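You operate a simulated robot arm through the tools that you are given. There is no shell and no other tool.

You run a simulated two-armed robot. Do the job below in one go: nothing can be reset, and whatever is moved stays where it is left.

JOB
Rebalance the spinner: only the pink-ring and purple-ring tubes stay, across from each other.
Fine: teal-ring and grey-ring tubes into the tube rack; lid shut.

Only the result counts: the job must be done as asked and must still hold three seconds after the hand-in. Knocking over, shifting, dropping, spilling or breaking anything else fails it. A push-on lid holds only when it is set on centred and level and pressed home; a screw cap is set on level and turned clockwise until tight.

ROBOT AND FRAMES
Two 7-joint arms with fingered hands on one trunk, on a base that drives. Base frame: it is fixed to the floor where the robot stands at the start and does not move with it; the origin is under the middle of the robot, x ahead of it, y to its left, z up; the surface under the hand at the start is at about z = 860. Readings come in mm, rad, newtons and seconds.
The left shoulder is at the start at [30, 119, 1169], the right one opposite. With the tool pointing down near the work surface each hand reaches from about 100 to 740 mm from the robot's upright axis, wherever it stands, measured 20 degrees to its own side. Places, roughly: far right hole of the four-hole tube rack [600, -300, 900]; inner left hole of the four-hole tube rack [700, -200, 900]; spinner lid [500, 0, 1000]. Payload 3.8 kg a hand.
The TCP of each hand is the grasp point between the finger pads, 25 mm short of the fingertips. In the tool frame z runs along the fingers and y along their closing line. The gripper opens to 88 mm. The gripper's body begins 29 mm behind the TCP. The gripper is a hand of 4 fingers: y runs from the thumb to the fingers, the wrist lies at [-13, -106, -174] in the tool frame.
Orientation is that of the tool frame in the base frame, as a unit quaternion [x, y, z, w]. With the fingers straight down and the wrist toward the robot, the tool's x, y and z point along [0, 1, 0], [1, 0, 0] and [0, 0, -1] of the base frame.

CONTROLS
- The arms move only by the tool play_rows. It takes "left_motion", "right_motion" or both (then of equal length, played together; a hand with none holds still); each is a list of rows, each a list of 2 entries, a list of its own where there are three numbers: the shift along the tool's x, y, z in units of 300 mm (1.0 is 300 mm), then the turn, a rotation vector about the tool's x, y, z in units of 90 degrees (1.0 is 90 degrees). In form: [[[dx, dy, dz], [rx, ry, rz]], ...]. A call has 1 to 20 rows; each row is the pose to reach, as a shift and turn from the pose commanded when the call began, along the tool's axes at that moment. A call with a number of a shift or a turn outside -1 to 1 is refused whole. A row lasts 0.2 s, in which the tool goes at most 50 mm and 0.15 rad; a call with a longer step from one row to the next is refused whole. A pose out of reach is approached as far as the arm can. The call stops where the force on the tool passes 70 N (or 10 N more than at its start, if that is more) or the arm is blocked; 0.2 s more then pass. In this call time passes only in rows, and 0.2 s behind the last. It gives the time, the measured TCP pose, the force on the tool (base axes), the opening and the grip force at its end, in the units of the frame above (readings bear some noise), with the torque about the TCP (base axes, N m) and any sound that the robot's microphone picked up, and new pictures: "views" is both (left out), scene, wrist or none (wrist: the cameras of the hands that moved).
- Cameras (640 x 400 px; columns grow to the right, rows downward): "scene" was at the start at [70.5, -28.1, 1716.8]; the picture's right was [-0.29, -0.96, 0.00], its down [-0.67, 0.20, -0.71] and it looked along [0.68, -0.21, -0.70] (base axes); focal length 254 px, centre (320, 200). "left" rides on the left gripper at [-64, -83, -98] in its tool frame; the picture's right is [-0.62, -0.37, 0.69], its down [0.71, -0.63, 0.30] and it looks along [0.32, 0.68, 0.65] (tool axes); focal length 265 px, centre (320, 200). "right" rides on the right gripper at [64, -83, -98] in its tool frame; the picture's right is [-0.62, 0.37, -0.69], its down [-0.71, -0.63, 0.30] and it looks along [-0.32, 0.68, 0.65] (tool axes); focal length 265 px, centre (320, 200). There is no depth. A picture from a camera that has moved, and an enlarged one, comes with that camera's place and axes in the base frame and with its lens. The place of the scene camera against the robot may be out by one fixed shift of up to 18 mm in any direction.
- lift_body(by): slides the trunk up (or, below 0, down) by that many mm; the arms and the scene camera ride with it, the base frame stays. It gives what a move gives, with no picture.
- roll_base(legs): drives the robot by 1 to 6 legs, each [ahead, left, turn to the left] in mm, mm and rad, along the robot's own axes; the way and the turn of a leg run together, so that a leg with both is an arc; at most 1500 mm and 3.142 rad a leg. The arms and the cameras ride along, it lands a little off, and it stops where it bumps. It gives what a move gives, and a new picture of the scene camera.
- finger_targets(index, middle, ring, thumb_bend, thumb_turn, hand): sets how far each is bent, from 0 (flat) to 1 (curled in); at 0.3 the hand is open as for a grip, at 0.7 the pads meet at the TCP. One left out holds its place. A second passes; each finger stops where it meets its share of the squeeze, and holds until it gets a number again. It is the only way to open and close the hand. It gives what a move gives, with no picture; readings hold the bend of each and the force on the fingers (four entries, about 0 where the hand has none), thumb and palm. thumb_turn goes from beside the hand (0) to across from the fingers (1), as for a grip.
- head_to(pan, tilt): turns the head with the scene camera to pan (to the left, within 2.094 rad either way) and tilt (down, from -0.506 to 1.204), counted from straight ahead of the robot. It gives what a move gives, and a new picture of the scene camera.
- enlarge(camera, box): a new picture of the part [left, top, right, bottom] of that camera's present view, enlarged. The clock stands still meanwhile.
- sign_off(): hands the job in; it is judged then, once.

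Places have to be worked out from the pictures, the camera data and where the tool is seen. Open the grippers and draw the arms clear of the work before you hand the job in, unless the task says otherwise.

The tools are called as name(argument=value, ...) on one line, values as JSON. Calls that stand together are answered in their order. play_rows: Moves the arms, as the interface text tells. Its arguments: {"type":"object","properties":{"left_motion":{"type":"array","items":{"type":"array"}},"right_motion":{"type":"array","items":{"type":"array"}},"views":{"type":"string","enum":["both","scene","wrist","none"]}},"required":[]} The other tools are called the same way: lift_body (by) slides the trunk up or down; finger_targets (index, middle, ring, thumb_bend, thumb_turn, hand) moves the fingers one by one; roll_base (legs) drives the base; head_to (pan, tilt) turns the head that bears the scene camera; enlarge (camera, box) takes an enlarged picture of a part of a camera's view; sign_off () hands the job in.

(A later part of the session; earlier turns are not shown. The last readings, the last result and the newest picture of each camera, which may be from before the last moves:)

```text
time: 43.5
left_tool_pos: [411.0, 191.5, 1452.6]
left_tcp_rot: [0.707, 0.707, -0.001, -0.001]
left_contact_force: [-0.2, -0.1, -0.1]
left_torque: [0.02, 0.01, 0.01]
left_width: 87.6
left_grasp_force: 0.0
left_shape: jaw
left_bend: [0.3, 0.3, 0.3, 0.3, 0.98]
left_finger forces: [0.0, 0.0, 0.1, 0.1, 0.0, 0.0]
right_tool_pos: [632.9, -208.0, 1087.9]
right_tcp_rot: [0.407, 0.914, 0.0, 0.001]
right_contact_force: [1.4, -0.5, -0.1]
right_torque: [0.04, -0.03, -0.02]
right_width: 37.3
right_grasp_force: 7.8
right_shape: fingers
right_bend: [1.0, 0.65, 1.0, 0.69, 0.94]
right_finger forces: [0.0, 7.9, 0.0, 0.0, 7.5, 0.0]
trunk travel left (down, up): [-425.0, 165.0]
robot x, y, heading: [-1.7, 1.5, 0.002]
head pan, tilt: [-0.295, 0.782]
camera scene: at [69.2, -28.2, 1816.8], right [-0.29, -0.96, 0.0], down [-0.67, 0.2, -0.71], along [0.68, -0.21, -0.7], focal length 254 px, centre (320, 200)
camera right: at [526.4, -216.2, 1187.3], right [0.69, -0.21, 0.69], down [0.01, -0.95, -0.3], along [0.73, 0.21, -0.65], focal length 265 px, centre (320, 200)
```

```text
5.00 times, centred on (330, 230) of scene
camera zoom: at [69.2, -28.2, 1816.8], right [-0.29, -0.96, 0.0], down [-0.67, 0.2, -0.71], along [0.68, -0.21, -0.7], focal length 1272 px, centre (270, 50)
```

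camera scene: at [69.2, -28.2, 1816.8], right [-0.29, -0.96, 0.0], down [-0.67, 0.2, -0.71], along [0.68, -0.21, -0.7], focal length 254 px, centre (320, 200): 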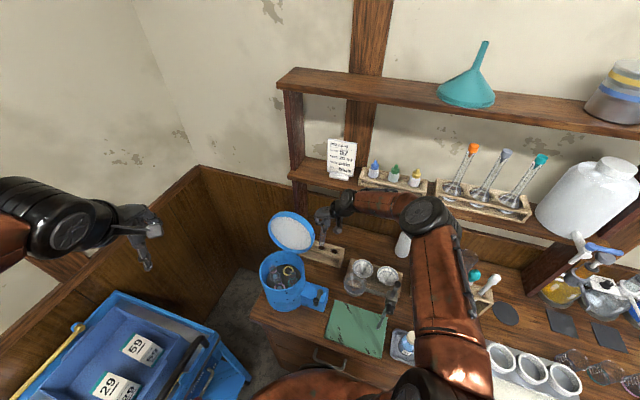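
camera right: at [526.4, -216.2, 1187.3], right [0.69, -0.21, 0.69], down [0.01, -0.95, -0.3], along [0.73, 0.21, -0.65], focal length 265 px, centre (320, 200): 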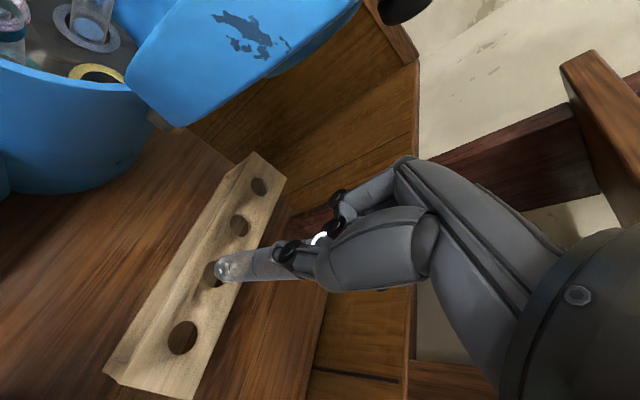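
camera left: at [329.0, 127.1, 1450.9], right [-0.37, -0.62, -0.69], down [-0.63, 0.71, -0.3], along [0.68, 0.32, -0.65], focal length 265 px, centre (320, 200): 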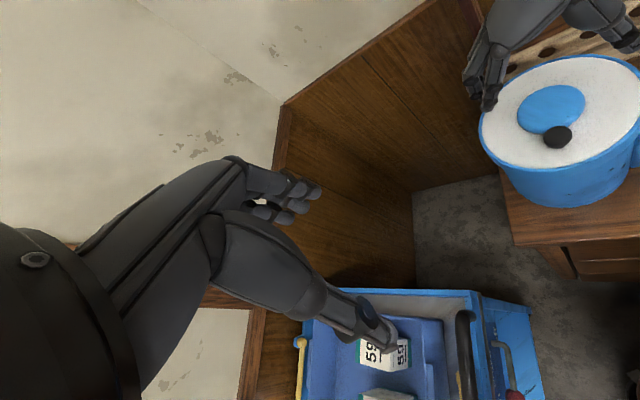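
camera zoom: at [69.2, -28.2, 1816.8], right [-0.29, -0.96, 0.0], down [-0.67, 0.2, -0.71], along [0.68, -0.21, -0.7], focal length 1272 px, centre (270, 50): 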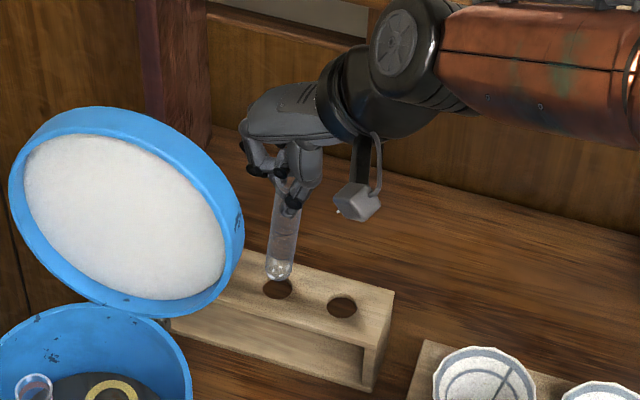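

The tube bottom is a few mm off and leaning about 3°. I'll tip the hand to bring the tube upright, which also recentres its end, then look again.

play_rows(right_motion=[[[0, 0.004, 0], [-0.006, -0.018, 0]], [[0, 0.008, 0], [-0.012, -0.035, 0]], [[0, 0.008, 0.0], [-0.012, -0.035, 0]]], views="none")

enlarge(camera="right", box=[170, 200, 310, 320])

enlarge(camera="scene", box=[310, 210, 350, 260])

```text
time: 44.3
left_tool_pos: [412.5, 190.9, 1450.8]
left_tcp_rot: [0.708, 0.707, 0.0, 0.0]
left_contact_force: [-0.2, -0.4, 0.6]
left_torque: [-0.02, 0.01, 0.0]
left_width: 87.8
left_grasp_force: 0.3
left_shape: jaw
left_bend: [0.3, 0.3, 0.3, 0.3, 0.98]
left_finger forces: [0.0, 0.0, 0.1, 0.0, 0.1, 0.0]
right_tool_pos: [633.8, -207.3, 1088.8]
right_tcp_rot: [0.406, 0.913, -0.003, 0.03]
right_contact_force: [-0.4, 0.3, -1.1]
right_torque: [-0.01, -0.02, 0.03]
right_width: 37.2
right_grasp_force: 7.6
right_shape: fingers
right_bend: [1.0, 0.65, 1.0, 0.69, 0.94]
right_finger forces: [0.1, 8.0, 0.0, 0.0, 7.4, 0.0]
trunk travel left (down, up): [-425.0, 165.0]
robot x, y, heading: [-0.9, 0.7, -0.003]
head pan, tilt: [-0.295, 0.782]
```

```text
3.33 times, centred on (240, 260) of right
camera zoom: at [523.3, -212.3, 1182.1], right [0.65, -0.19, 0.73], down [0.02, -0.96, -0.27], along [0.76, 0.2, -0.62], focal length 885 px, centre (587, 0)
```

zoom: 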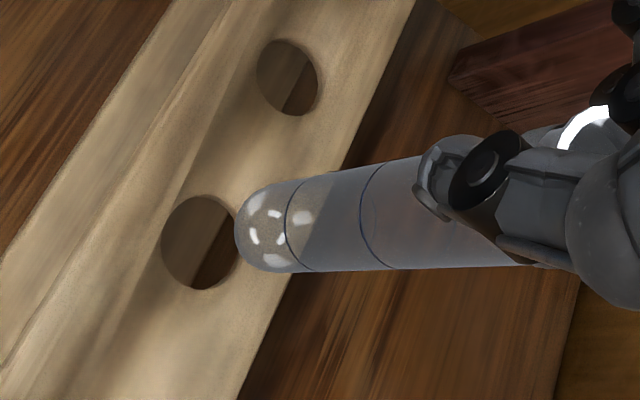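

```text
8.00 times, centred on (330, 235) of scene
camera zoom: at [69.6, -28.2, 1816.8], right [-0.29, -0.96, 0.0], down [-0.67, 0.2, -0.71], along [0.68, -0.21, -0.7], focal length 2035 px, centre (240, -80)
```

zoom: 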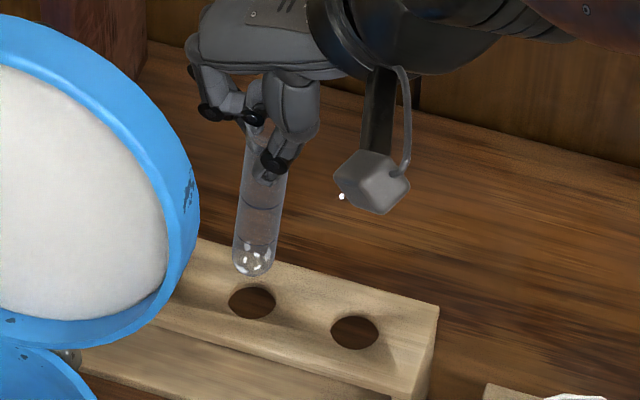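

I need a better fix on the tube's lower end, so I'll use the left wrist camera as a third viewpoint.

enlarge(camera="left", box=[540, 0, 640, 100])

enlarge(camera="right", box=[140, 190, 380, 380])

```text
4.00 times, centred on (590, 50) of left
camera zoom: at [328.0, 126.9, 1550.8], right [-0.37, -0.62, -0.69], down [-0.63, 0.71, -0.3], along [0.68, 0.32, -0.65], focal length 1062 px, centre (-760, 800)
```

zoom: 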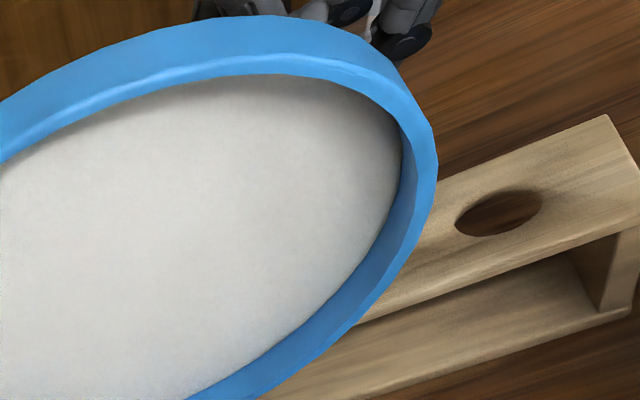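

```text
2.11 times, centred on (260, 285) of right
camera zoom: at [523.3, -212.3, 1182.1], right [0.65, -0.19, 0.73], down [0.02, -0.96, -0.27], along [0.76, 0.2, -0.62], focal length 559 px, centre (446, 21)
```

zoom: 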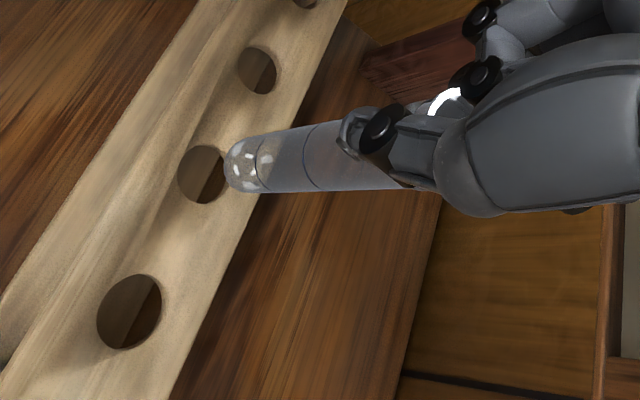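

Triangulating the marks on the tube shows it leaning about 6–7° along the closing direction, not where I corrected. I'll undo that tip and tilt about the other axis instead, shifting 9 mm so the end stays over the hole.

play_rows(right_motion=[[[0, 0.01, 0], [0.026, 0.012, 0]], [[0, 0.02, 0], [0.052, 0.024, 0]], [[0, 0.03, 0], [0.078, 0.035, 0]], [[0, 0.03, 0], [0.078, 0.035, 0]]], views="none")

enlarge(camera="right", box=[170, 200, 310, 320])

enlarge(camera="scene", box=[310, 210, 350, 260])

```text
time: 45.3
left_tool_pos: [411.1, 191.8, 1451.6]
left_tcp_rot: [0.708, 0.706, -0.001, -0.001]
left_contact_force: [-0.3, 0.4, 0.8]
left_torque: [0.0, 0.0, 0.02]
left_width: 87.6
left_grasp_force: 0.1
left_shape: jaw
left_bend: [0.3, 0.3, 0.3, 0.3, 0.98]
left_finger forces: [0.0, 0.0, 0.0, 0.0, 0.1, 0.1]
right_tool_pos: [640.9, -202.1, 1090.6]
right_tcp_rot: [0.408, 0.911, -0.048, -0.021]
right_contact_force: [-0.3, 0.2, 0.0]
right_torque: [0.01, 0.01, 0.01]
right_width: 37.4
right_grasp_force: 8.1
right_shape: fingers
right_bend: [1.0, 0.65, 1.0, 0.69, 0.94]
right_finger forces: [0.0, 7.9, 0.0, 0.0, 7.5, 0.1]
trunk travel left (down, up): [-425.0, 165.0]
robot x, y, heading: [0.3, 2.5, 0.002]
head pan, tilt: [-0.295, 0.782]
```

```text
3.33 times, centred on (240, 260) of right
camera zoom: at [542.7, -202.4, 1196.1], right [0.74, -0.17, 0.65], down [-0.01, -0.97, -0.24], along [0.67, 0.17, -0.72], focal length 885 px, centre (587, 0)
```

zoom: 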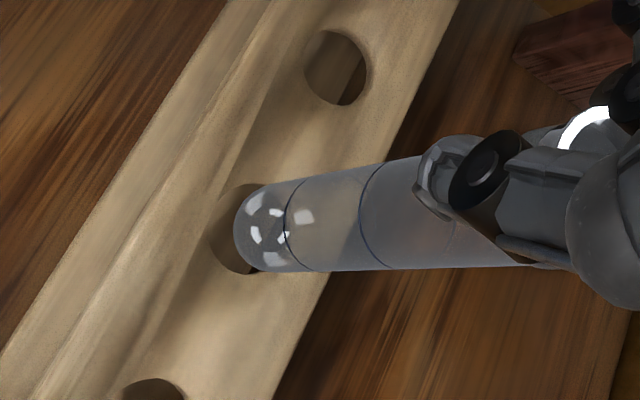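

```text
8.00 times, centred on (330, 235) of scene
camera zoom: at [69.4, -28.3, 1816.8], right [-0.29, -0.96, 0.0], down [-0.67, 0.2, -0.71], along [0.68, -0.21, -0.7], focal length 2035 px, centre (240, -80)
```

zoom: 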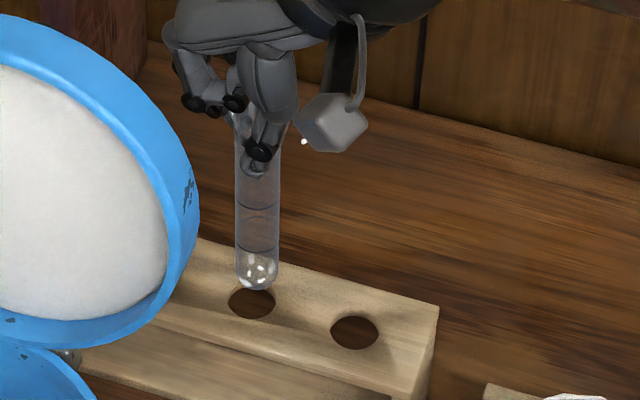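

The tube is now vertical and its end is about 3 mm from the hole centre. I'll nudge it over and lower 28 mm slowly so the rounded tip enters the hole.

play_rows(right_motion=[[[-0.0025, 0.0098, 0], [0, 0, 0]], [[-0.0025, 0.0133, 0.0331], [0, 0, 0]], [[-0.0025, 0.015, 0.05], [0, 0, 0]], [[-0.0025, 0.0168, 0.0662], [0, 0, 0]], [[-0.0025, 0.0196, 0.0927], [0, 0, 0]]], views="none")

enlarge(camera="right", box=[170, 200, 310, 320])

enlarge(camera="scene", box=[310, 210, 350, 260])

```text
time: 46.5
left_tool_pos: [412.6, 191.4, 1452.1]
left_tcp_rot: [0.707, 0.707, 0.0, 0.0]
left_contact_force: [0.2, -0.1, 0.0]
left_torque: [-0.01, -0.01, -0.02]
left_width: 87.6
left_grasp_force: 0.0
left_shape: jaw
left_bend: [0.3, 0.3, 0.3, 0.3, 0.98]
left_finger forces: [0.1, 0.0, 0.0, 0.0, 0.1, 0.0]
right_tool_pos: [642.7, -201.2, 1061.3]
right_tcp_rot: [0.408, 0.912, -0.047, -0.02]
right_contact_force: [-0.5, -0.2, 0.6]
right_torque: [0.01, -0.02, 0.03]
right_width: 37.3
right_grasp_force: 7.9
right_shape: fingers
right_bend: [1.0, 0.65, 1.0, 0.69, 0.94]
right_finger forces: [0.0, 7.9, 0.0, 0.0, 7.4, 0.1]
trunk travel left (down, up): [-425.0, 165.0]
robot x, y, heading: [0.7, 1.1, 0.0]
head pan, tilt: [-0.295, 0.782]
```

```text
3.33 times, centred on (240, 260) of right
camera zoom: at [545.1, -201.3, 1167.8], right [0.74, -0.17, 0.65], down [-0.01, -0.97, -0.24], along [0.67, 0.16, -0.72], focal length 885 px, centre (587, 0)
```

zoom: 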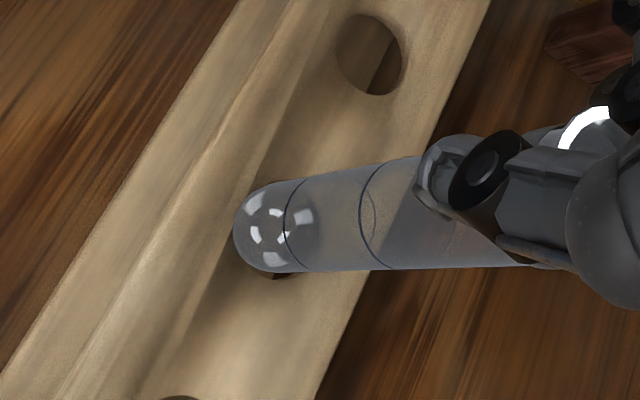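

```text
8.00 times, centred on (330, 235) of scene
camera zoom: at [69.7, -28.2, 1816.8], right [-0.29, -0.96, 0.0], down [-0.67, 0.2, -0.71], along [0.68, -0.21, -0.7], focal length 2035 px, centre (240, -80)
```

zoom: 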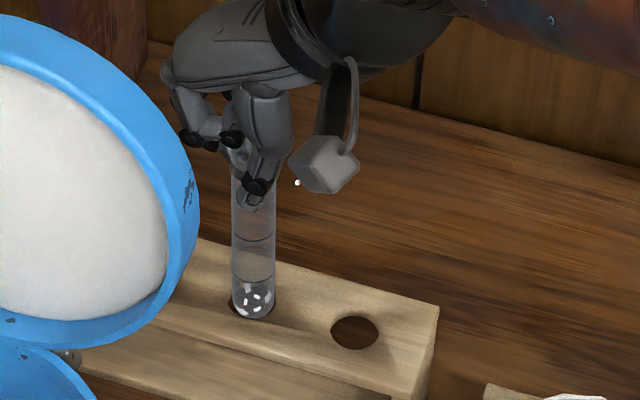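

enlarge(camera="scene", box=[322, 238, 342, 252])

enlarge(camera="right", box=[200, 240, 270, 290])

```text
16.00 times, centred on (332, 245) of scene
camera zoom: at [69.7, -28.2, 1816.8], right [-0.29, -0.96, 0.0], down [-0.67, 0.2, -0.71], along [0.68, -0.21, -0.7], focal length 4070 px, centre (128, -520)
```

zoom: 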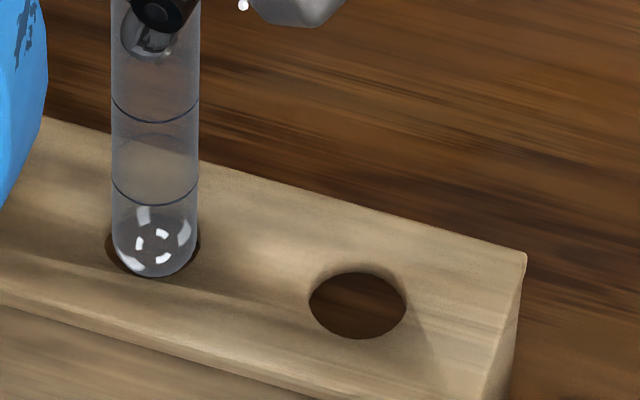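

```text
8.00 times, centred on (235, 265) of right
camera zoom: at [545.1, -201.3, 1167.8], right [0.74, -0.17, 0.65], down [-0.01, -0.97, -0.24], along [0.67, 0.16, -0.72], focal length 2123 px, centre (1000, -320)
```

zoom: 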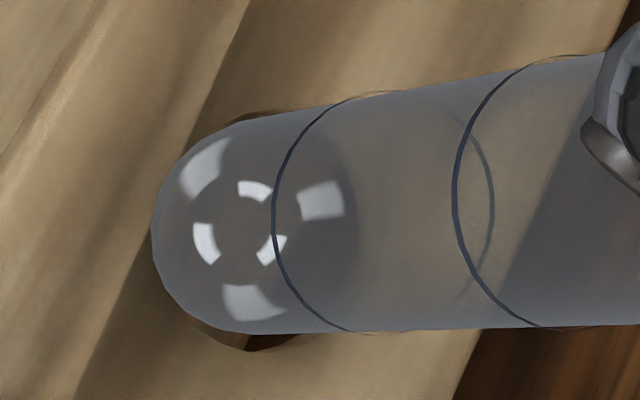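

The tip now appears to be just entering hole 3, aligned to within 1–2 mm, with no contact force. I'll continue lowering in small steps.

play_rows(right_motion=[[[0, 0.0018, 0.0165], [0, 0, 0]], [[0, 0.0035, 0.0331], [0, 0, 0]], [[0, 0.0053, 0.05], [0, 0, 0]]], views="none")

enlarge(camera="scene", box=[318, 228, 346, 252])

enlarge(camera="right", box=[190, 220, 290, 300])

```text
time: 47.3
left_tool_pos: [411.6, 191.0, 1451.9]
left_tcp_rot: [0.707, 0.707, 0.0, 0.0]
left_contact_force: [-0.9, -0.1, 0.2]
left_torque: [-0.01, 0.0, 0.0]
left_width: 87.4
left_grasp_force: 0.1
left_shape: jaw
left_bend: [0.3, 0.3, 0.3, 0.3, 0.98]
left_finger forces: [0.0, 0.0, 0.1, 0.1, 0.0, 0.1]
right_tool_pos: [643.3, -200.0, 1045.5]
right_tcp_rot: [0.408, 0.911, -0.048, -0.02]
right_contact_force: [0.4, -0.7, -0.3]
right_torque: [-0.03, -0.06, 0.02]
right_width: 37.4
right_grasp_force: 8.7
right_shape: fingers
right_bend: [1.0, 0.72, 1.0, 0.69, 0.94]
right_finger forces: [0.0, 8.9, 0.1, 0.0, 7.7, 0.0]
trunk travel left (down, up): [-425.0, 165.0]
robot x, y, heading: [0.7, -2.1, -0.002]
head pan, tilt: [-0.295, 0.782]
```

```text
16.00 times, centred on (332, 240) of scene
camera zoom: at [69.6, -28.1, 1816.8], right [-0.29, -0.96, 0.0], down [-0.67, 0.2, -0.71], along [0.68, -0.21, -0.7], focal length 4070 px, centre (128, -440)
```

zoom: 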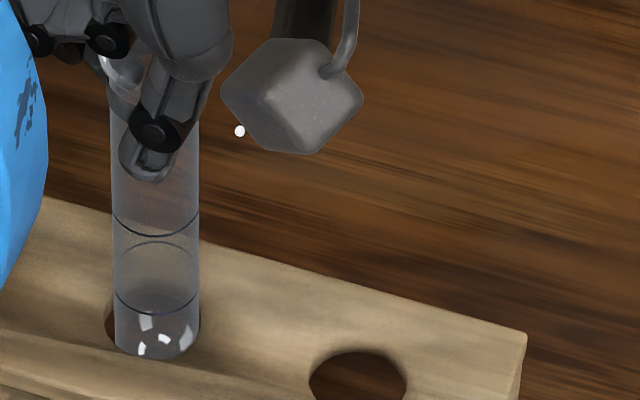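

```text
5.00 times, centred on (240, 260) of right
camera zoom: at [545.3, -200.8, 1152.4], right [0.74, -0.17, 0.65], down [-0.01, -0.97, -0.24], along [0.67, 0.17, -0.72], focal length 1327 px, centre (720, -100)
```

zoom: 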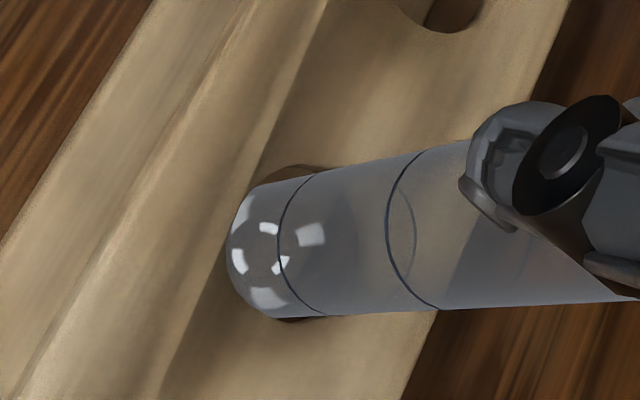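

The tip is inside the hole, shown by the near edge now hiding its bottom. I'll ease it about 2 mm away from the near edge and continue down slowly.

play_rows(right_motion=[[[-0.003, 0.0077, 0], [0, 0, 0]], [[-0.003, 0.0095, 0.0165], [0, 0, 0]], [[-0.003, 0.0112, 0.0331], [0, 0, 0]]], views="none")

enlarge(camera="scene", box=[318, 228, 346, 252])

enlarge(camera="right", box=[190, 220, 290, 300])

```text
time: 48.1
left_tool_pos: [412.6, 191.2, 1451.3]
left_tcp_rot: [0.706, 0.708, 0.001, -0.001]
left_contact_force: [1.0, 0.8, -0.3]
left_torque: [-0.04, 0.01, 0.01]
left_width: 87.8
left_grasp_force: 0.1
left_shape: jaw
left_bend: [0.3, 0.3, 0.3, 0.3, 0.98]
left_finger forces: [0.1, 0.0, 0.0, 0.0, 0.1, 0.1]
right_tool_pos: [646.0, -198.8, 1036.9]
right_tcp_rot: [0.408, 0.912, -0.047, -0.021]
right_contact_force: [0.1, 0.1, -0.3]
right_torque: [0.0, -0.04, -0.06]
right_width: 37.1
right_grasp_force: 7.2
right_shape: fingers
right_bend: [1.0, 0.72, 1.0, 0.69, 0.94]
right_finger forces: [0.1, 8.0, 0.1, 0.0, 7.4, 0.0]
trunk travel left (down, up): [-425.0, 165.0]
robot x, y, heading: [-1.1, -4.2, -0.001]
head pan, tilt: [-0.295, 0.782]
```

```text
16.00 times, centred on (332, 240) of scene
camera zoom: at [69.6, -28.2, 1816.8], right [-0.29, -0.96, 0.0], down [-0.67, 0.2, -0.71], along [0.68, -0.21, -0.7], focal length 4070 px, centre (128, -440)
```

zoom: 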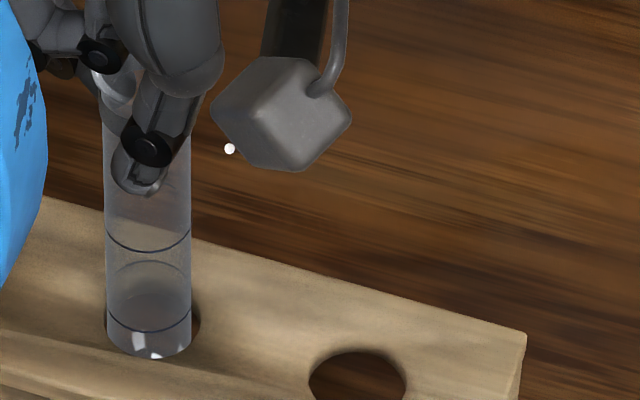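

```text
5.00 times, centred on (240, 260) of right
camera zoom: at [548.4, -199.9, 1142.8], right [0.74, -0.17, 0.65], down [-0.01, -0.97, -0.24], along [0.67, 0.17, -0.72], focal length 1327 px, centre (720, -100)
```

zoom: 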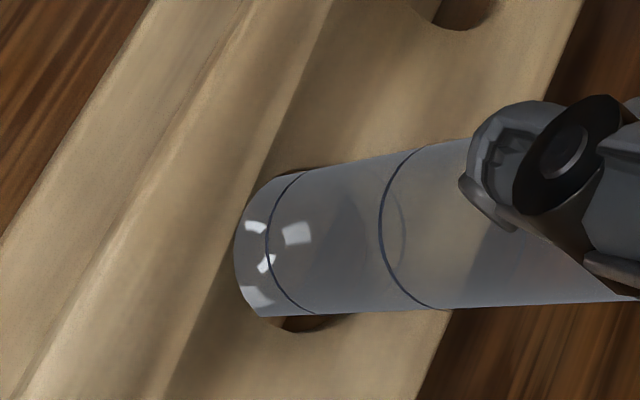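

It's going in. I'll recentre about 1.3 mm and keep lowering.

play_rows(right_motion=[[[-0.0025, -0.0042, 0.0], [0, 0, 0]], [[-0.0025, -0.0024, 0.0165], [0, 0, 0]], [[-0.0025, -0.0007, 0.0331], [0, 0, 0]], [[-0.0025, 0.0011, 0.05], [0, 0, 0]], [[-0.0025, 0.0028, 0.0662], [0, 0, 0]]], views="none")

enlarge(camera="scene", box=[318, 228, 346, 252])

enlarge(camera="right", box=[190, 200, 330, 310])

```text
time: 49.3
left_tool_pos: [411.9, 191.2, 1451.2]
left_tcp_rot: [0.707, 0.707, 0.0, 0.001]
left_contact_force: [0.5, -0.4, -0.3]
left_torque: [-0.01, 0.0, 0.03]
left_width: 87.9
left_grasp_force: 0.1
left_shape: jaw
left_bend: [0.3, 0.3, 0.3, 0.3, 0.98]
left_finger forces: [0.0, 0.1, 0.1, 0.1, 0.0, 0.1]
right_tool_pos: [645.3, -201.3, 1015.2]
right_tcp_rot: [0.408, 0.912, -0.048, -0.021]
right_contact_force: [0.1, -0.4, -0.5]
right_torque: [0.02, 0.01, -0.01]
right_width: 37.2
right_grasp_force: 7.5
right_shape: fingers
right_bend: [1.0, 0.72, 1.0, 0.69, 0.94]
right_finger forces: [0.0, 8.0, 0.0, 0.0, 7.5, 0.0]
trunk travel left (down, up): [-425.0, 165.0]
robot x, y, heading: [0.6, 0.7, -0.001]
head pan, tilt: [-0.295, 0.782]
```

```text
16.00 times, centred on (332, 240) of scene
camera zoom: at [69.7, -28.1, 1816.8], right [-0.29, -0.96, 0.0], down [-0.67, 0.2, -0.71], along [0.68, -0.21, -0.7], focal length 4070 px, centre (128, -440)
```

zoom: 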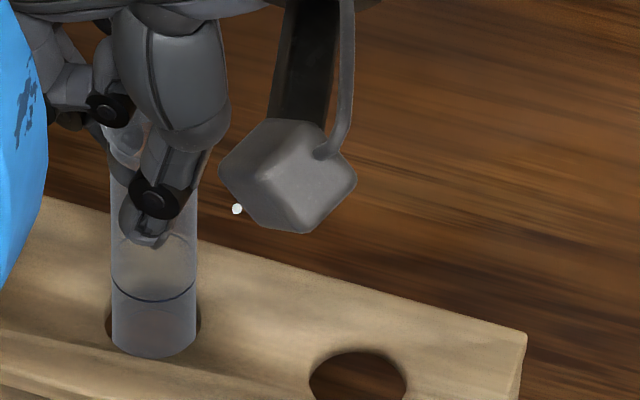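

```text
3.64 times, centred on (260, 255) of right
camera zoom: at [547.6, -201.6, 1122.3], right [0.74, -0.17, 0.65], down [-0.01, -0.97, -0.24], along [0.67, 0.17, -0.72], focal length 965 px, centre (538, 0)
```

zoom: 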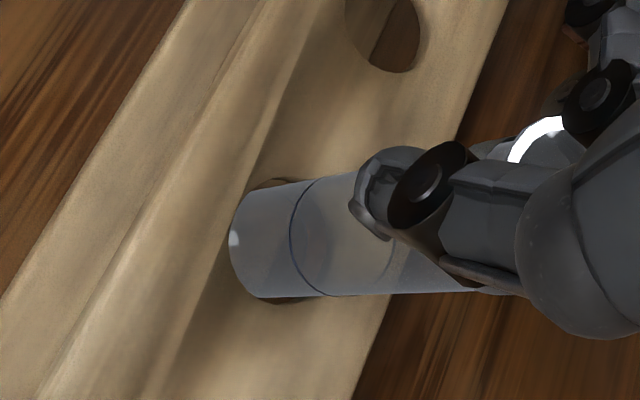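

Centred and sliding in freely. I'll lower another 16 mm and watch for the seat.

play_rows(right_motion=[[[0, 0.0018, 0.0165], [0, 0, 0]], [[0, 0.0035, 0.0331], [0, 0, 0]], [[0, 0.0056, 0.053], [0, 0, 0]]], views="none")

enlarge(camera="scene", box=[312, 222, 352, 262])

```text
time: 50.1
left_tool_pos: [412.7, 191.1, 1451.2]
left_tcp_rot: [0.707, 0.707, 0.001, 0.001]
left_contact_force: [-0.2, 0.2, -0.1]
left_torque: [-0.01, -0.02, 0.02]
left_width: 87.7
left_grasp_force: 0.0
left_shape: jaw
left_bend: [0.3, 0.3, 0.3, 0.3, 0.98]
left_finger forces: [0.0, 0.0, 0.0, 0.0, 0.0, 0.1]
right_tool_pos: [646.2, -200.6, 999.4]
right_tcp_rot: [0.408, 0.912, -0.048, -0.02]
right_contact_force: [0.0, -0.3, -1.0]
right_torque: [0.01, -0.02, -0.02]
right_width: 37.2
right_grasp_force: 7.7
right_shape: fingers
right_bend: [1.0, 0.72, 1.0, 0.69, 0.94]
right_finger forces: [0.0, 8.0, 0.0, 0.0, 7.5, 0.0]
trunk travel left (down, up): [-425.0, 165.0]
robot x, y, heading: [-0.5, 1.6, 0.002]
head pan, tilt: [-0.295, 0.782]
```

```text
10.00 times, centred on (332, 242) of scene
camera zoom: at [69.6, -28.0, 1816.8], right [-0.29, -0.96, 0.0], down [-0.67, 0.2, -0.71], along [0.68, -0.21, -0.7], focal length 2544 px, centre (200, -220)
```

zoom: 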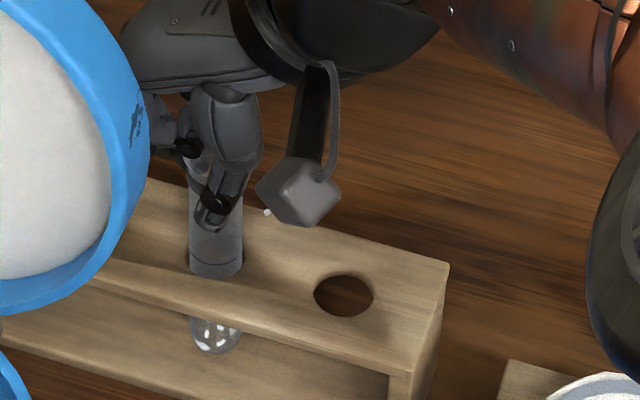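

The tube's rounded tip is now visible inside the rack, just above the base board at z≈874. I'll lower a few mm more until it touches.

play_rows(right_motion=[[[0, 0.001, 0.01], [0, 0, 0]], [[0, 0.002, 0.02], [0, 0, 0]]], views="none")

enlarge(camera="scene", box=[312, 222, 352, 262])

```text
time: 50.7
left_tool_pos: [411.8, 192.8, 1452.5]
left_tcp_rot: [0.707, 0.707, 0.0, 0.001]
left_contact_force: [1.0, -0.2, -0.1]
left_torque: [0.01, 0.0, 0.02]
left_width: 87.6
left_grasp_force: 0.0
left_shape: jaw
left_bend: [0.3, 0.3, 0.3, 0.3, 0.98]
left_finger forces: [0.0, 0.0, 0.0, 0.0, 0.1, 0.1]
right_tool_pos: [644.8, -201.6, 993.3]
right_tcp_rot: [0.409, 0.911, -0.047, -0.02]
right_contact_force: [1.1, 0.3, 4.5]
right_torque: [0.01, -0.01, -0.02]
right_width: 37.3
right_grasp_force: 8.2
right_shape: fingers
right_bend: [1.0, 0.72, 1.0, 0.69, 0.94]
right_finger forces: [0.0, 8.8, 0.0, 0.0, 8.1, 0.0]
trunk travel left (down, up): [-425.0, 165.0]
robot x, y, heading: [-0.9, 1.6, 0.006]
head pan, tilt: [-0.295, 0.782]
```

```text
10.00 times, centred on (332, 242) of scene
camera zoom: at [68.5, -27.7, 1816.9], right [-0.29, -0.96, 0.0], down [-0.67, 0.2, -0.71], along [0.68, -0.21, -0.7], focal length 2544 px, centre (200, -220)
```

zoom: 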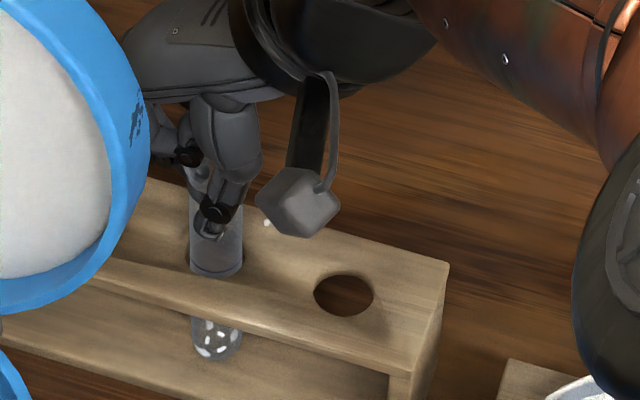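

The upward force of 4.5 N says the tube is seated. I'll open the thumb and middle finger.

finger_targets(hand="right", middle=0.45, thumb_bend=0.45)

enlarge(camera="scene", box=[312, 222, 352, 262])

enlarge(camera="right", box=[190, 160, 430, 350])

```text
time: 51.7
left_tool_pos: [411.9, 192.2, 1451.5]
left_tcp_rot: [0.706, 0.708, 0.0, 0.0]
left_contact_force: [0.1, -0.6, 0.0]
left_torque: [-0.04, 0.01, 0.0]
left_width: 87.5
left_grasp_force: 0.0
left_shape: jaw
left_bend: [0.3, 0.3, 0.3, 0.3, 0.98]
left_finger forces: [0.1, 0.0, 0.1, 0.0, 0.0, 0.0]
right_tool_pos: [644.0, -201.0, 994.3]
right_tcp_rot: [0.408, 0.912, -0.047, -0.02]
right_contact_force: [0.2, -0.6, 0.6]
right_torque: [0.03, 0.03, -0.01]
right_width: 46.0
right_grasp_force: 0.0
right_shape: fingers
right_bend: [1.0, 0.45, 1.0, 0.45, 0.97]
right_finger forces: [0.1, 0.0, 0.1, 0.0, 0.0, 0.1]
trunk travel left (down, up): [-425.0, 165.0]
robot x, y, heading: [-0.8, -2.3, 0.002]
head pan, tilt: [-0.295, 0.782]
```

```text
10.00 times, centred on (332, 242) of scene
camera zoom: at [69.5, -28.1, 1816.8], right [-0.29, -0.96, 0.0], down [-0.67, 0.2, -0.71], along [0.68, -0.21, -0.7], focal length 2544 px, centre (200, -220)
```

zoom: 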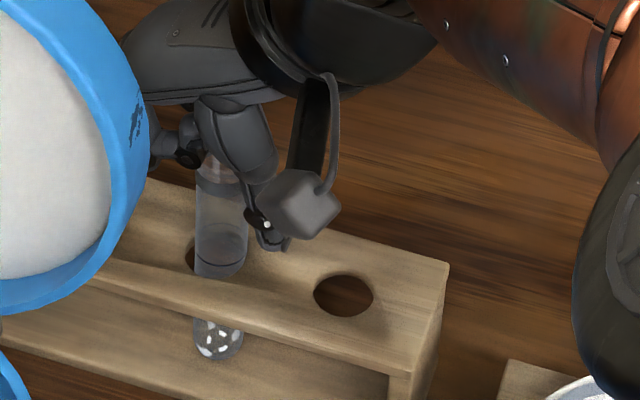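

```text
2.11 times, centred on (310, 255) of right
camera zoom: at [547.0, -201.6, 1100.8], right [0.74, -0.17, 0.65], down [-0.01, -0.97, -0.24], along [0.67, 0.17, -0.72], focal length 559 px, centre (341, 84)
```

zoom: 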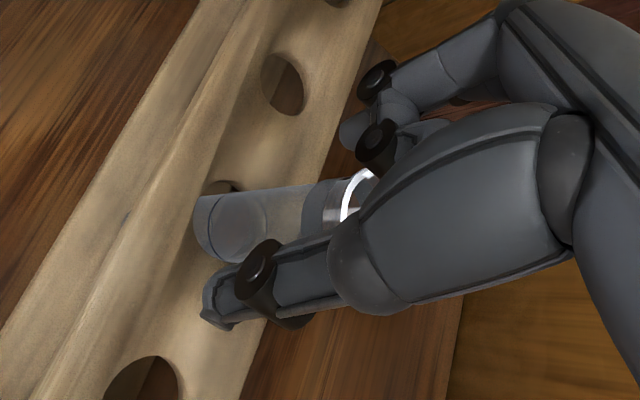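

The grey-ring tube stands freely in hole 3. I'll raise the hand straight up clear of its lip, then pull back away from the shelf.

play_rows(right_motion=[[[0, -0.0035, -0.033], [0, 0, 0]], [[0, -0.0087, -0.083], [0, 0, 0]], [[0, -0.0157, -0.149], [0, 0, 0]], [[0, -0.0244, -0.232], [0, 0, 0]], [[0.1, -0.045, -0.25], [0, 0, 0]], [[0.2, -0.064, -0.3], [0, 0, 0]]], views="both")

enlarge(camera="scene", box=[250, 200, 370, 310])

```text
time: 53.1
left_tool_pos: [411.1, 192.6, 1452.1]
left_tcp_rot: [0.707, 0.707, -0.001, 0.0]
left_contact_force: [0.4, 1.4, -0.2]
left_torque: [0.03, -0.04, -0.05]
left_width: 87.7
left_grasp_force: 0.1
left_shape: jaw
left_bend: [0.3, 0.3, 0.3, 0.3, 0.98]
left_finger forces: [0.0, 0.0, 0.0, 0.0, 0.0, 0.1]
right_tool_pos: [595.1, -163.1, 1085.3]
right_tcp_rot: [0.408, 0.911, -0.048, -0.019]
right_contact_force: [0.6, -0.5, 0.1]
right_torque: [0.04, 0.04, 0.03]
right_width: 46.2
right_grasp_force: 0.2
right_shape: fingers
right_bend: [1.0, 0.45, 1.0, 0.45, 0.97]
right_finger forces: [0.0, 0.0, 0.0, 0.0, 0.4, 0.0]
trunk travel left (down, up): [-425.0, 165.0]
robot x, y, heading: [-1.2, -0.2, -0.002]
head pan, tilt: [-0.295, 0.782]
camera scene: at [68.5, -27.3, 1816.8], right [-0.29, -0.96, 0.0], down [-0.67, 0.2, -0.71], along [0.68, -0.21, -0.7], focal length 254 px, centre (320, 200)
camera right: at [497.2, -163.5, 1192.6], right [0.74, -0.17, 0.65], down [-0.02, -0.97, -0.24], along [0.67, 0.16, -0.72], focal length 265 px, centre (320, 200)
```

scene: 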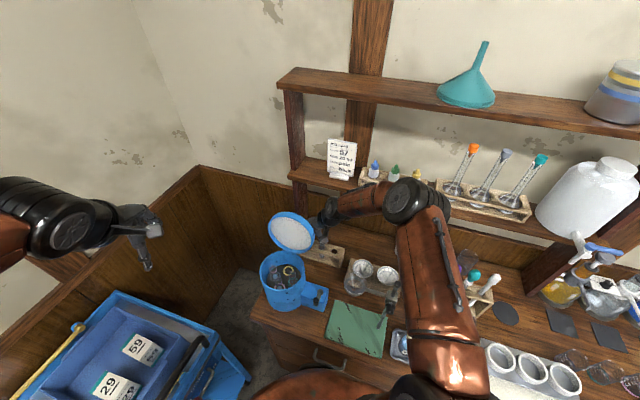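
right: 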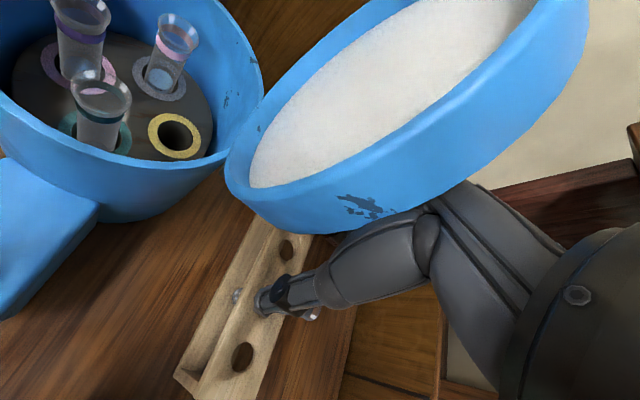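

```text
3.64 times, centred on (310, 255) of scene
camera zoom: at [68.5, -27.3, 1816.8], right [-0.29, -0.96, 0.0], down [-0.67, 0.2, -0.71], along [0.68, -0.21, -0.7], focal length 925 px, centre (356, 0)
```

zoom: 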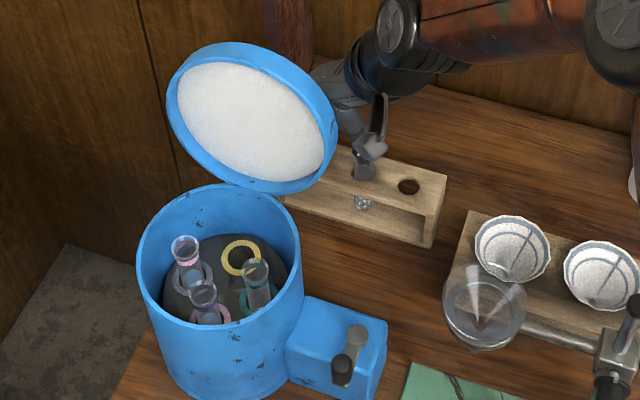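

I pulled back too far toward the lid, and the fingers are now behind its right edge. I'll slide straight right, away from the lid, then go up and around.

play_rows(right_motion=[[[-0.013, -0.065, 0.007], [0, 0, 0]], [[-0.027, -0.13, 0.014], [0, 0, 0]], [[-0.04, -0.195, 0.02], [0, 0, 0]], [[-0.053, -0.26, 0.027], [0, 0, 0]]], views="wrist")

enlarge(camera="scene", box=[250, 200, 370, 310])

```text
time: 54.1
left_tool_pos: [412.4, 190.9, 1452.4]
left_tcp_rot: [0.707, 0.707, 0.001, 0.0]
left_contact_force: [-0.9, -1.1, 0.7]
left_torque: [0.0, 0.01, -0.02]
left_width: 87.6
left_grasp_force: 0.0
left_shape: jaw
left_bend: [0.3, 0.3, 0.3, 0.3, 0.98]
left_finger forces: [0.0, 0.0, 0.0, 0.0, 0.0, 0.1]
right_tool_pos: [548.3, -226.8, 1085.4]
right_tcp_rot: [0.408, 0.911, -0.047, -0.02]
right_contact_force: [0.2, -0.7, -0.3]
right_torque: [-0.02, 0.01, 0.0]
right_width: 46.2
right_grasp_force: 0.1
right_shape: fingers
right_bend: [1.0, 0.45, 1.0, 0.45, 0.97]
right_finger forces: [0.0, 0.0, 0.1, 0.1, 0.0, 0.1]
trunk travel left (down, up): [-425.0, 165.0]
robot x, y, heading: [2.4, -1.7, 0.002]
head pan, tilt: [-0.295, 0.782]
camera right: at [450.3, -227.0, 1192.2], right [0.74, -0.17, 0.65], down [-0.01, -0.97, -0.24], along [0.67, 0.17, -0.72], focal length 265 px, centre (320, 200)
```

right: 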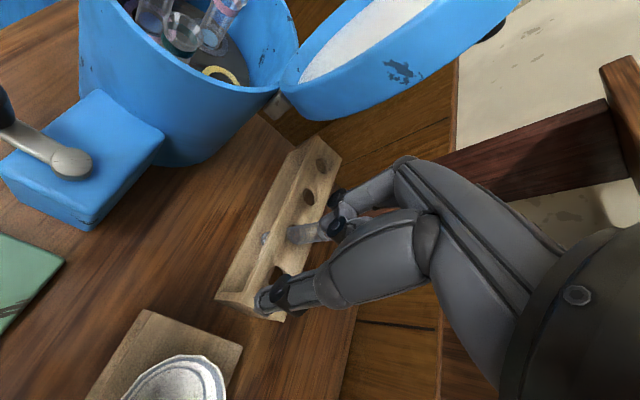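

```text
3.64 times, centred on (310, 255) of scene
camera zoom: at [68.6, -29.1, 1816.8], right [-0.29, -0.96, 0.0], down [-0.67, 0.2, -0.71], along [0.68, -0.21, -0.7], focal length 925 px, centre (356, 0)
```

zoom: 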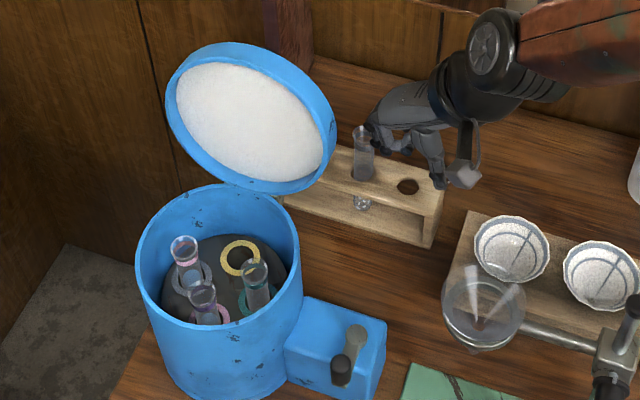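

The grey tube stands in the rack and the lid is still open. Next is the teal tube at about [504, -59]: I'll go up and around to above it, levelling the hand and turning to about −10° yaw.

play_rows(right_motion=[[[0, -0.011, -0.1], [0, 0, 0]], [[0, -0.021, -0.199], [-0.0087, 0.0042, 0.0809]], [[0.13, -0.026, -0.25], [-0.0174, 0.0085, 0.1617]], [[0.26, -0.031, -0.3], [-0.026, 0.0127, 0.2426]], [[0.396, -0.035, -0.348], [-0.0347, 0.0169, 0.3234]], [[0.43, 0.05, -0.357], [-0.0434, 0.0211, 0.4043]], [[0.47, 0.14, -0.366], [-0.0527, 0.0257, 0.4909]], [[0.514, 0.225, -0.375], [-0.062, 0.0302, 0.5775]], [[0.514, 0.225, -0.375], [-0.062, 0.0302, 0.5775]]], views="both")

enlarge(camera="scene", box=[250, 200, 370, 310])

enlarge(camera="left", box=[480, 40, 640, 200])

```text
time: 56.1
left_tool_pos: [413.1, 190.0, 1450.8]
left_tcp_rot: [0.707, 0.707, 0.0, 0.0]
left_contact_force: [-0.5, -0.4, -0.4]
left_torque: [0.01, -0.01, 0.0]
left_width: 87.5
left_grasp_force: 0.1
left_shape: jaw
left_bend: [0.3, 0.3, 0.3, 0.3, 0.98]
left_finger forces: [0.0, 0.0, 0.1, 0.0, 0.0, 0.1]
right_tool_pos: [505.0, -58.4, 1189.4]
right_tcp_rot: [0.768, 0.64, 0.001, 0.001]
right_contact_force: [-0.8, -0.7, 0.7]
right_torque: [0.0, 0.02, -0.01]
right_width: 46.1
right_grasp_force: 0.0
right_shape: fingers
right_bend: [1.0, 0.45, 1.0, 0.45, 0.97]
right_finger forces: [0.1, 0.0, 0.0, 0.0, 0.1, 0.0]
trunk travel left (down, up): [-425.0, 165.0]
robot x, y, heading: [0.7, -0.7, -0.004]
head pan, tilt: [-0.295, 0.782]
camera scene: at [70.0, -29.7, 1816.8], right [-0.29, -0.96, 0.0], down [-0.67, 0.21, -0.71], along [0.68, -0.21, -0.7], focal length 254 px, centre (320, 200)
camera right: at [433.3, 19.2, 1288.2], right [0.25, -0.68, 0.69], down [-0.75, -0.59, -0.31], along [0.62, -0.44, -0.65], focal length 265 px, centre (320, 200)
```

scene: 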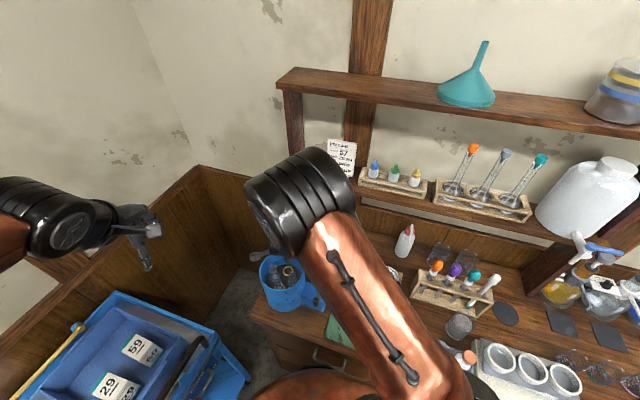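
right: 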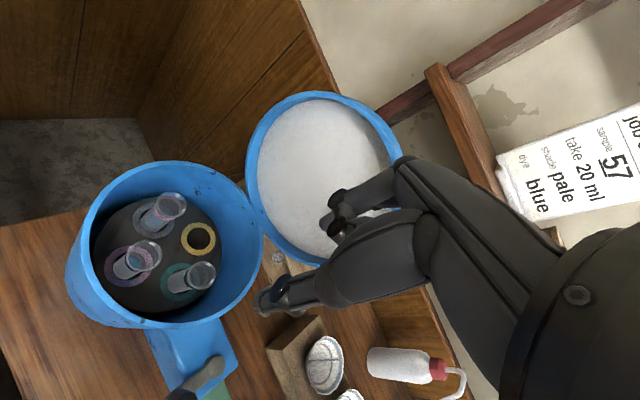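

```text
3.64 times, centred on (310, 255) of scene
camera zoom: at [70.0, -29.7, 1816.8], right [-0.29, -0.96, 0.0], down [-0.67, 0.21, -0.71], along [0.68, -0.21, -0.7], focal length 925 px, centre (356, 0)
```

zoom: 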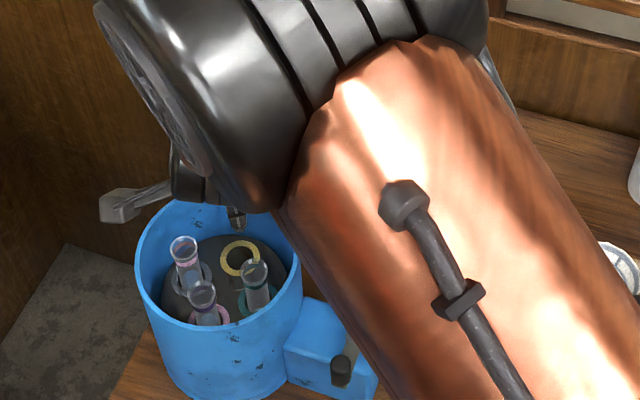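

```text
2.50 times, centred on (560, 120) of left
camera zoom: at [328.3, 125.6, 1550.9], right [-0.37, -0.62, -0.69], down [-0.63, 0.71, -0.3], along [0.68, 0.32, -0.65], focal length 664 px, centre (-280, 400)
```

zoom: 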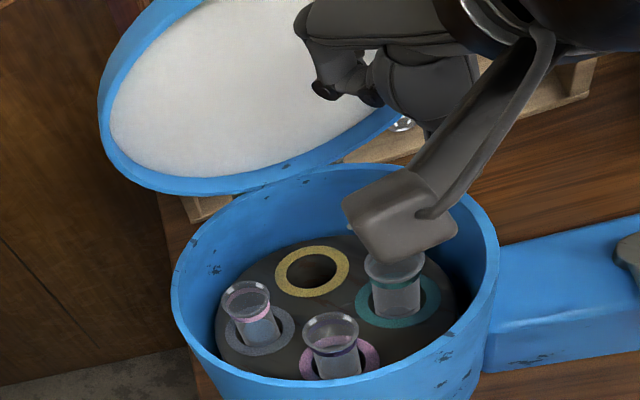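

I'm above the teal tube at about −10° yaw. I'll check alignment with the wrist camera before lowering.

enlarge(camera="right", box=[80, 160, 280, 330])

```text
2.35 times, centred on (180, 245) of right
camera zoom: at [433.3, 19.2, 1288.2], right [0.25, -0.68, 0.69], down [-0.75, -0.59, -0.31], along [0.62, -0.44, -0.65], focal length 624 px, centre (649, 94)
```

zoom: 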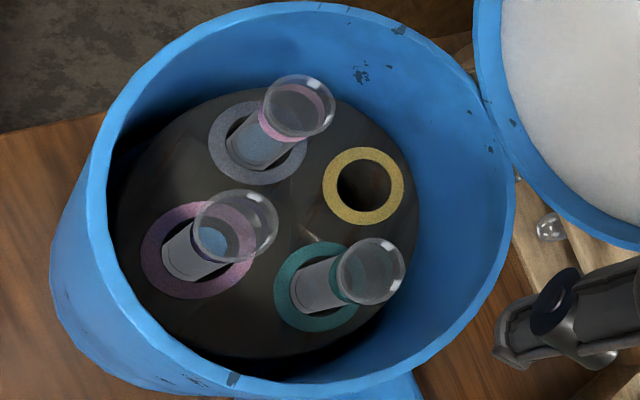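

finger_targets(hand="right", middle=0.5, thumb_bend=0.5)

play_rows(right_motion=[[[0.009, 0.011, 0.05], [0, 0, 0]], [[0.009, 0.011, 0.17], [0, 0, 0]], [[0.009, 0.011, 0.29], [0, 0, 0]], [[0.009, 0.011, 0.41], [0, 0, 0]]], views="none")

enlarge(camera="right", box=[140, 150, 420, 400])

enlarge(camera="left", box=[490, 60, 640, 190])

```text
time: 57.1
left_tool_pos: [412.0, 192.0, 1451.8]
left_tcp_rot: [0.707, 0.707, 0.0, 0.0]
left_contact_force: [0.7, 1.0, 0.4]
left_torque: [0.02, -0.01, 0.03]
left_width: 87.6
left_grasp_force: 0.0
left_shape: jaw
left_bend: [0.3, 0.3, 0.3, 0.3, 0.98]
left_finger forces: [0.0, 0.0, 0.1, 0.0, 0.0, 0.0]
right_tool_pos: [504.2, -57.6, 1188.3]
right_tcp_rot: [0.768, 0.641, 0.001, 0.001]
right_contact_force: [-0.1, 0.8, 0.1]
right_torque: [0.01, -0.02, 0.02]
right_width: 44.1
right_grasp_force: 0.1
right_shape: fingers
right_bend: [1.0, 0.5, 1.0, 0.5, 0.97]
right_finger forces: [0.0, 0.1, 0.1, 0.0, 0.0, 0.0]
trunk travel left (down, up): [-425.0, 165.0]
robot x, y, heading: [0.3, -0.2, 0.004]
head pan, tilt: [-0.295, 0.782]
```

```text
time: 58.1
left_tool_pos: [412.0, 191.6, 1451.3]
left_tcp_rot: [0.707, 0.707, 0.0, 0.0]
left_contact_force: [0.8, 1.3, 0.1]
left_torque: [0.0, 0.04, -0.02]
left_width: 87.8
left_grasp_force: 0.1
left_shape: jaw
left_bend: [0.3, 0.3, 0.3, 0.3, 0.98]
left_finger forces: [0.0, 0.1, 0.0, 0.0, 0.0, 0.0]
right_tool_pos: [510.8, -55.9, 1066.2]
right_tcp_rot: [0.767, 0.641, 0.0, 0.0]
right_contact_force: [0.8, 0.0, 0.0]
right_torque: [0.02, 0.02, 0.03]
right_width: 44.2
right_grasp_force: 0.2
right_shape: fingers
right_bend: [1.0, 0.5, 1.0, 0.5, 0.97]
right_finger forces: [0.0, 0.1, 0.1, 0.1, 0.1, 0.0]
trunk travel left (down, up): [-425.0, 165.0]
robot x, y, heading: [-2.3, 1.1, 0.002]
head pan, tilt: [-0.295, 0.782]
```

```text
1.60 times, centred on (280, 275) of right
camera zoom: at [439.8, 21.7, 1164.3], right [0.25, -0.68, 0.69], down [-0.75, -0.59, -0.31], along [0.62, -0.44, -0.65], focal length 425 px, centre (384, 80)
```

zoom: 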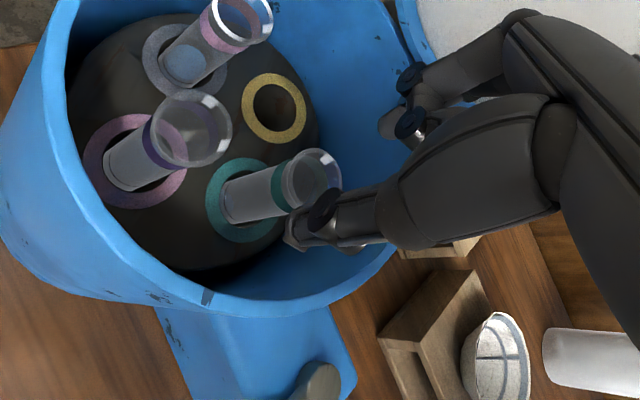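

```text
3.08 times, centred on (565, 125) of left
camera zoom: at [328.7, 127.1, 1550.7], right [-0.37, -0.62, -0.69], down [-0.63, 0.71, -0.3], along [0.68, 0.32, -0.65], focal length 817 px, centre (-434, 431)
```

zoom: 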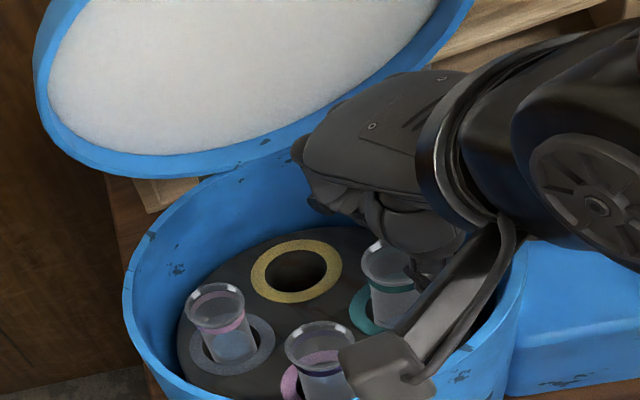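

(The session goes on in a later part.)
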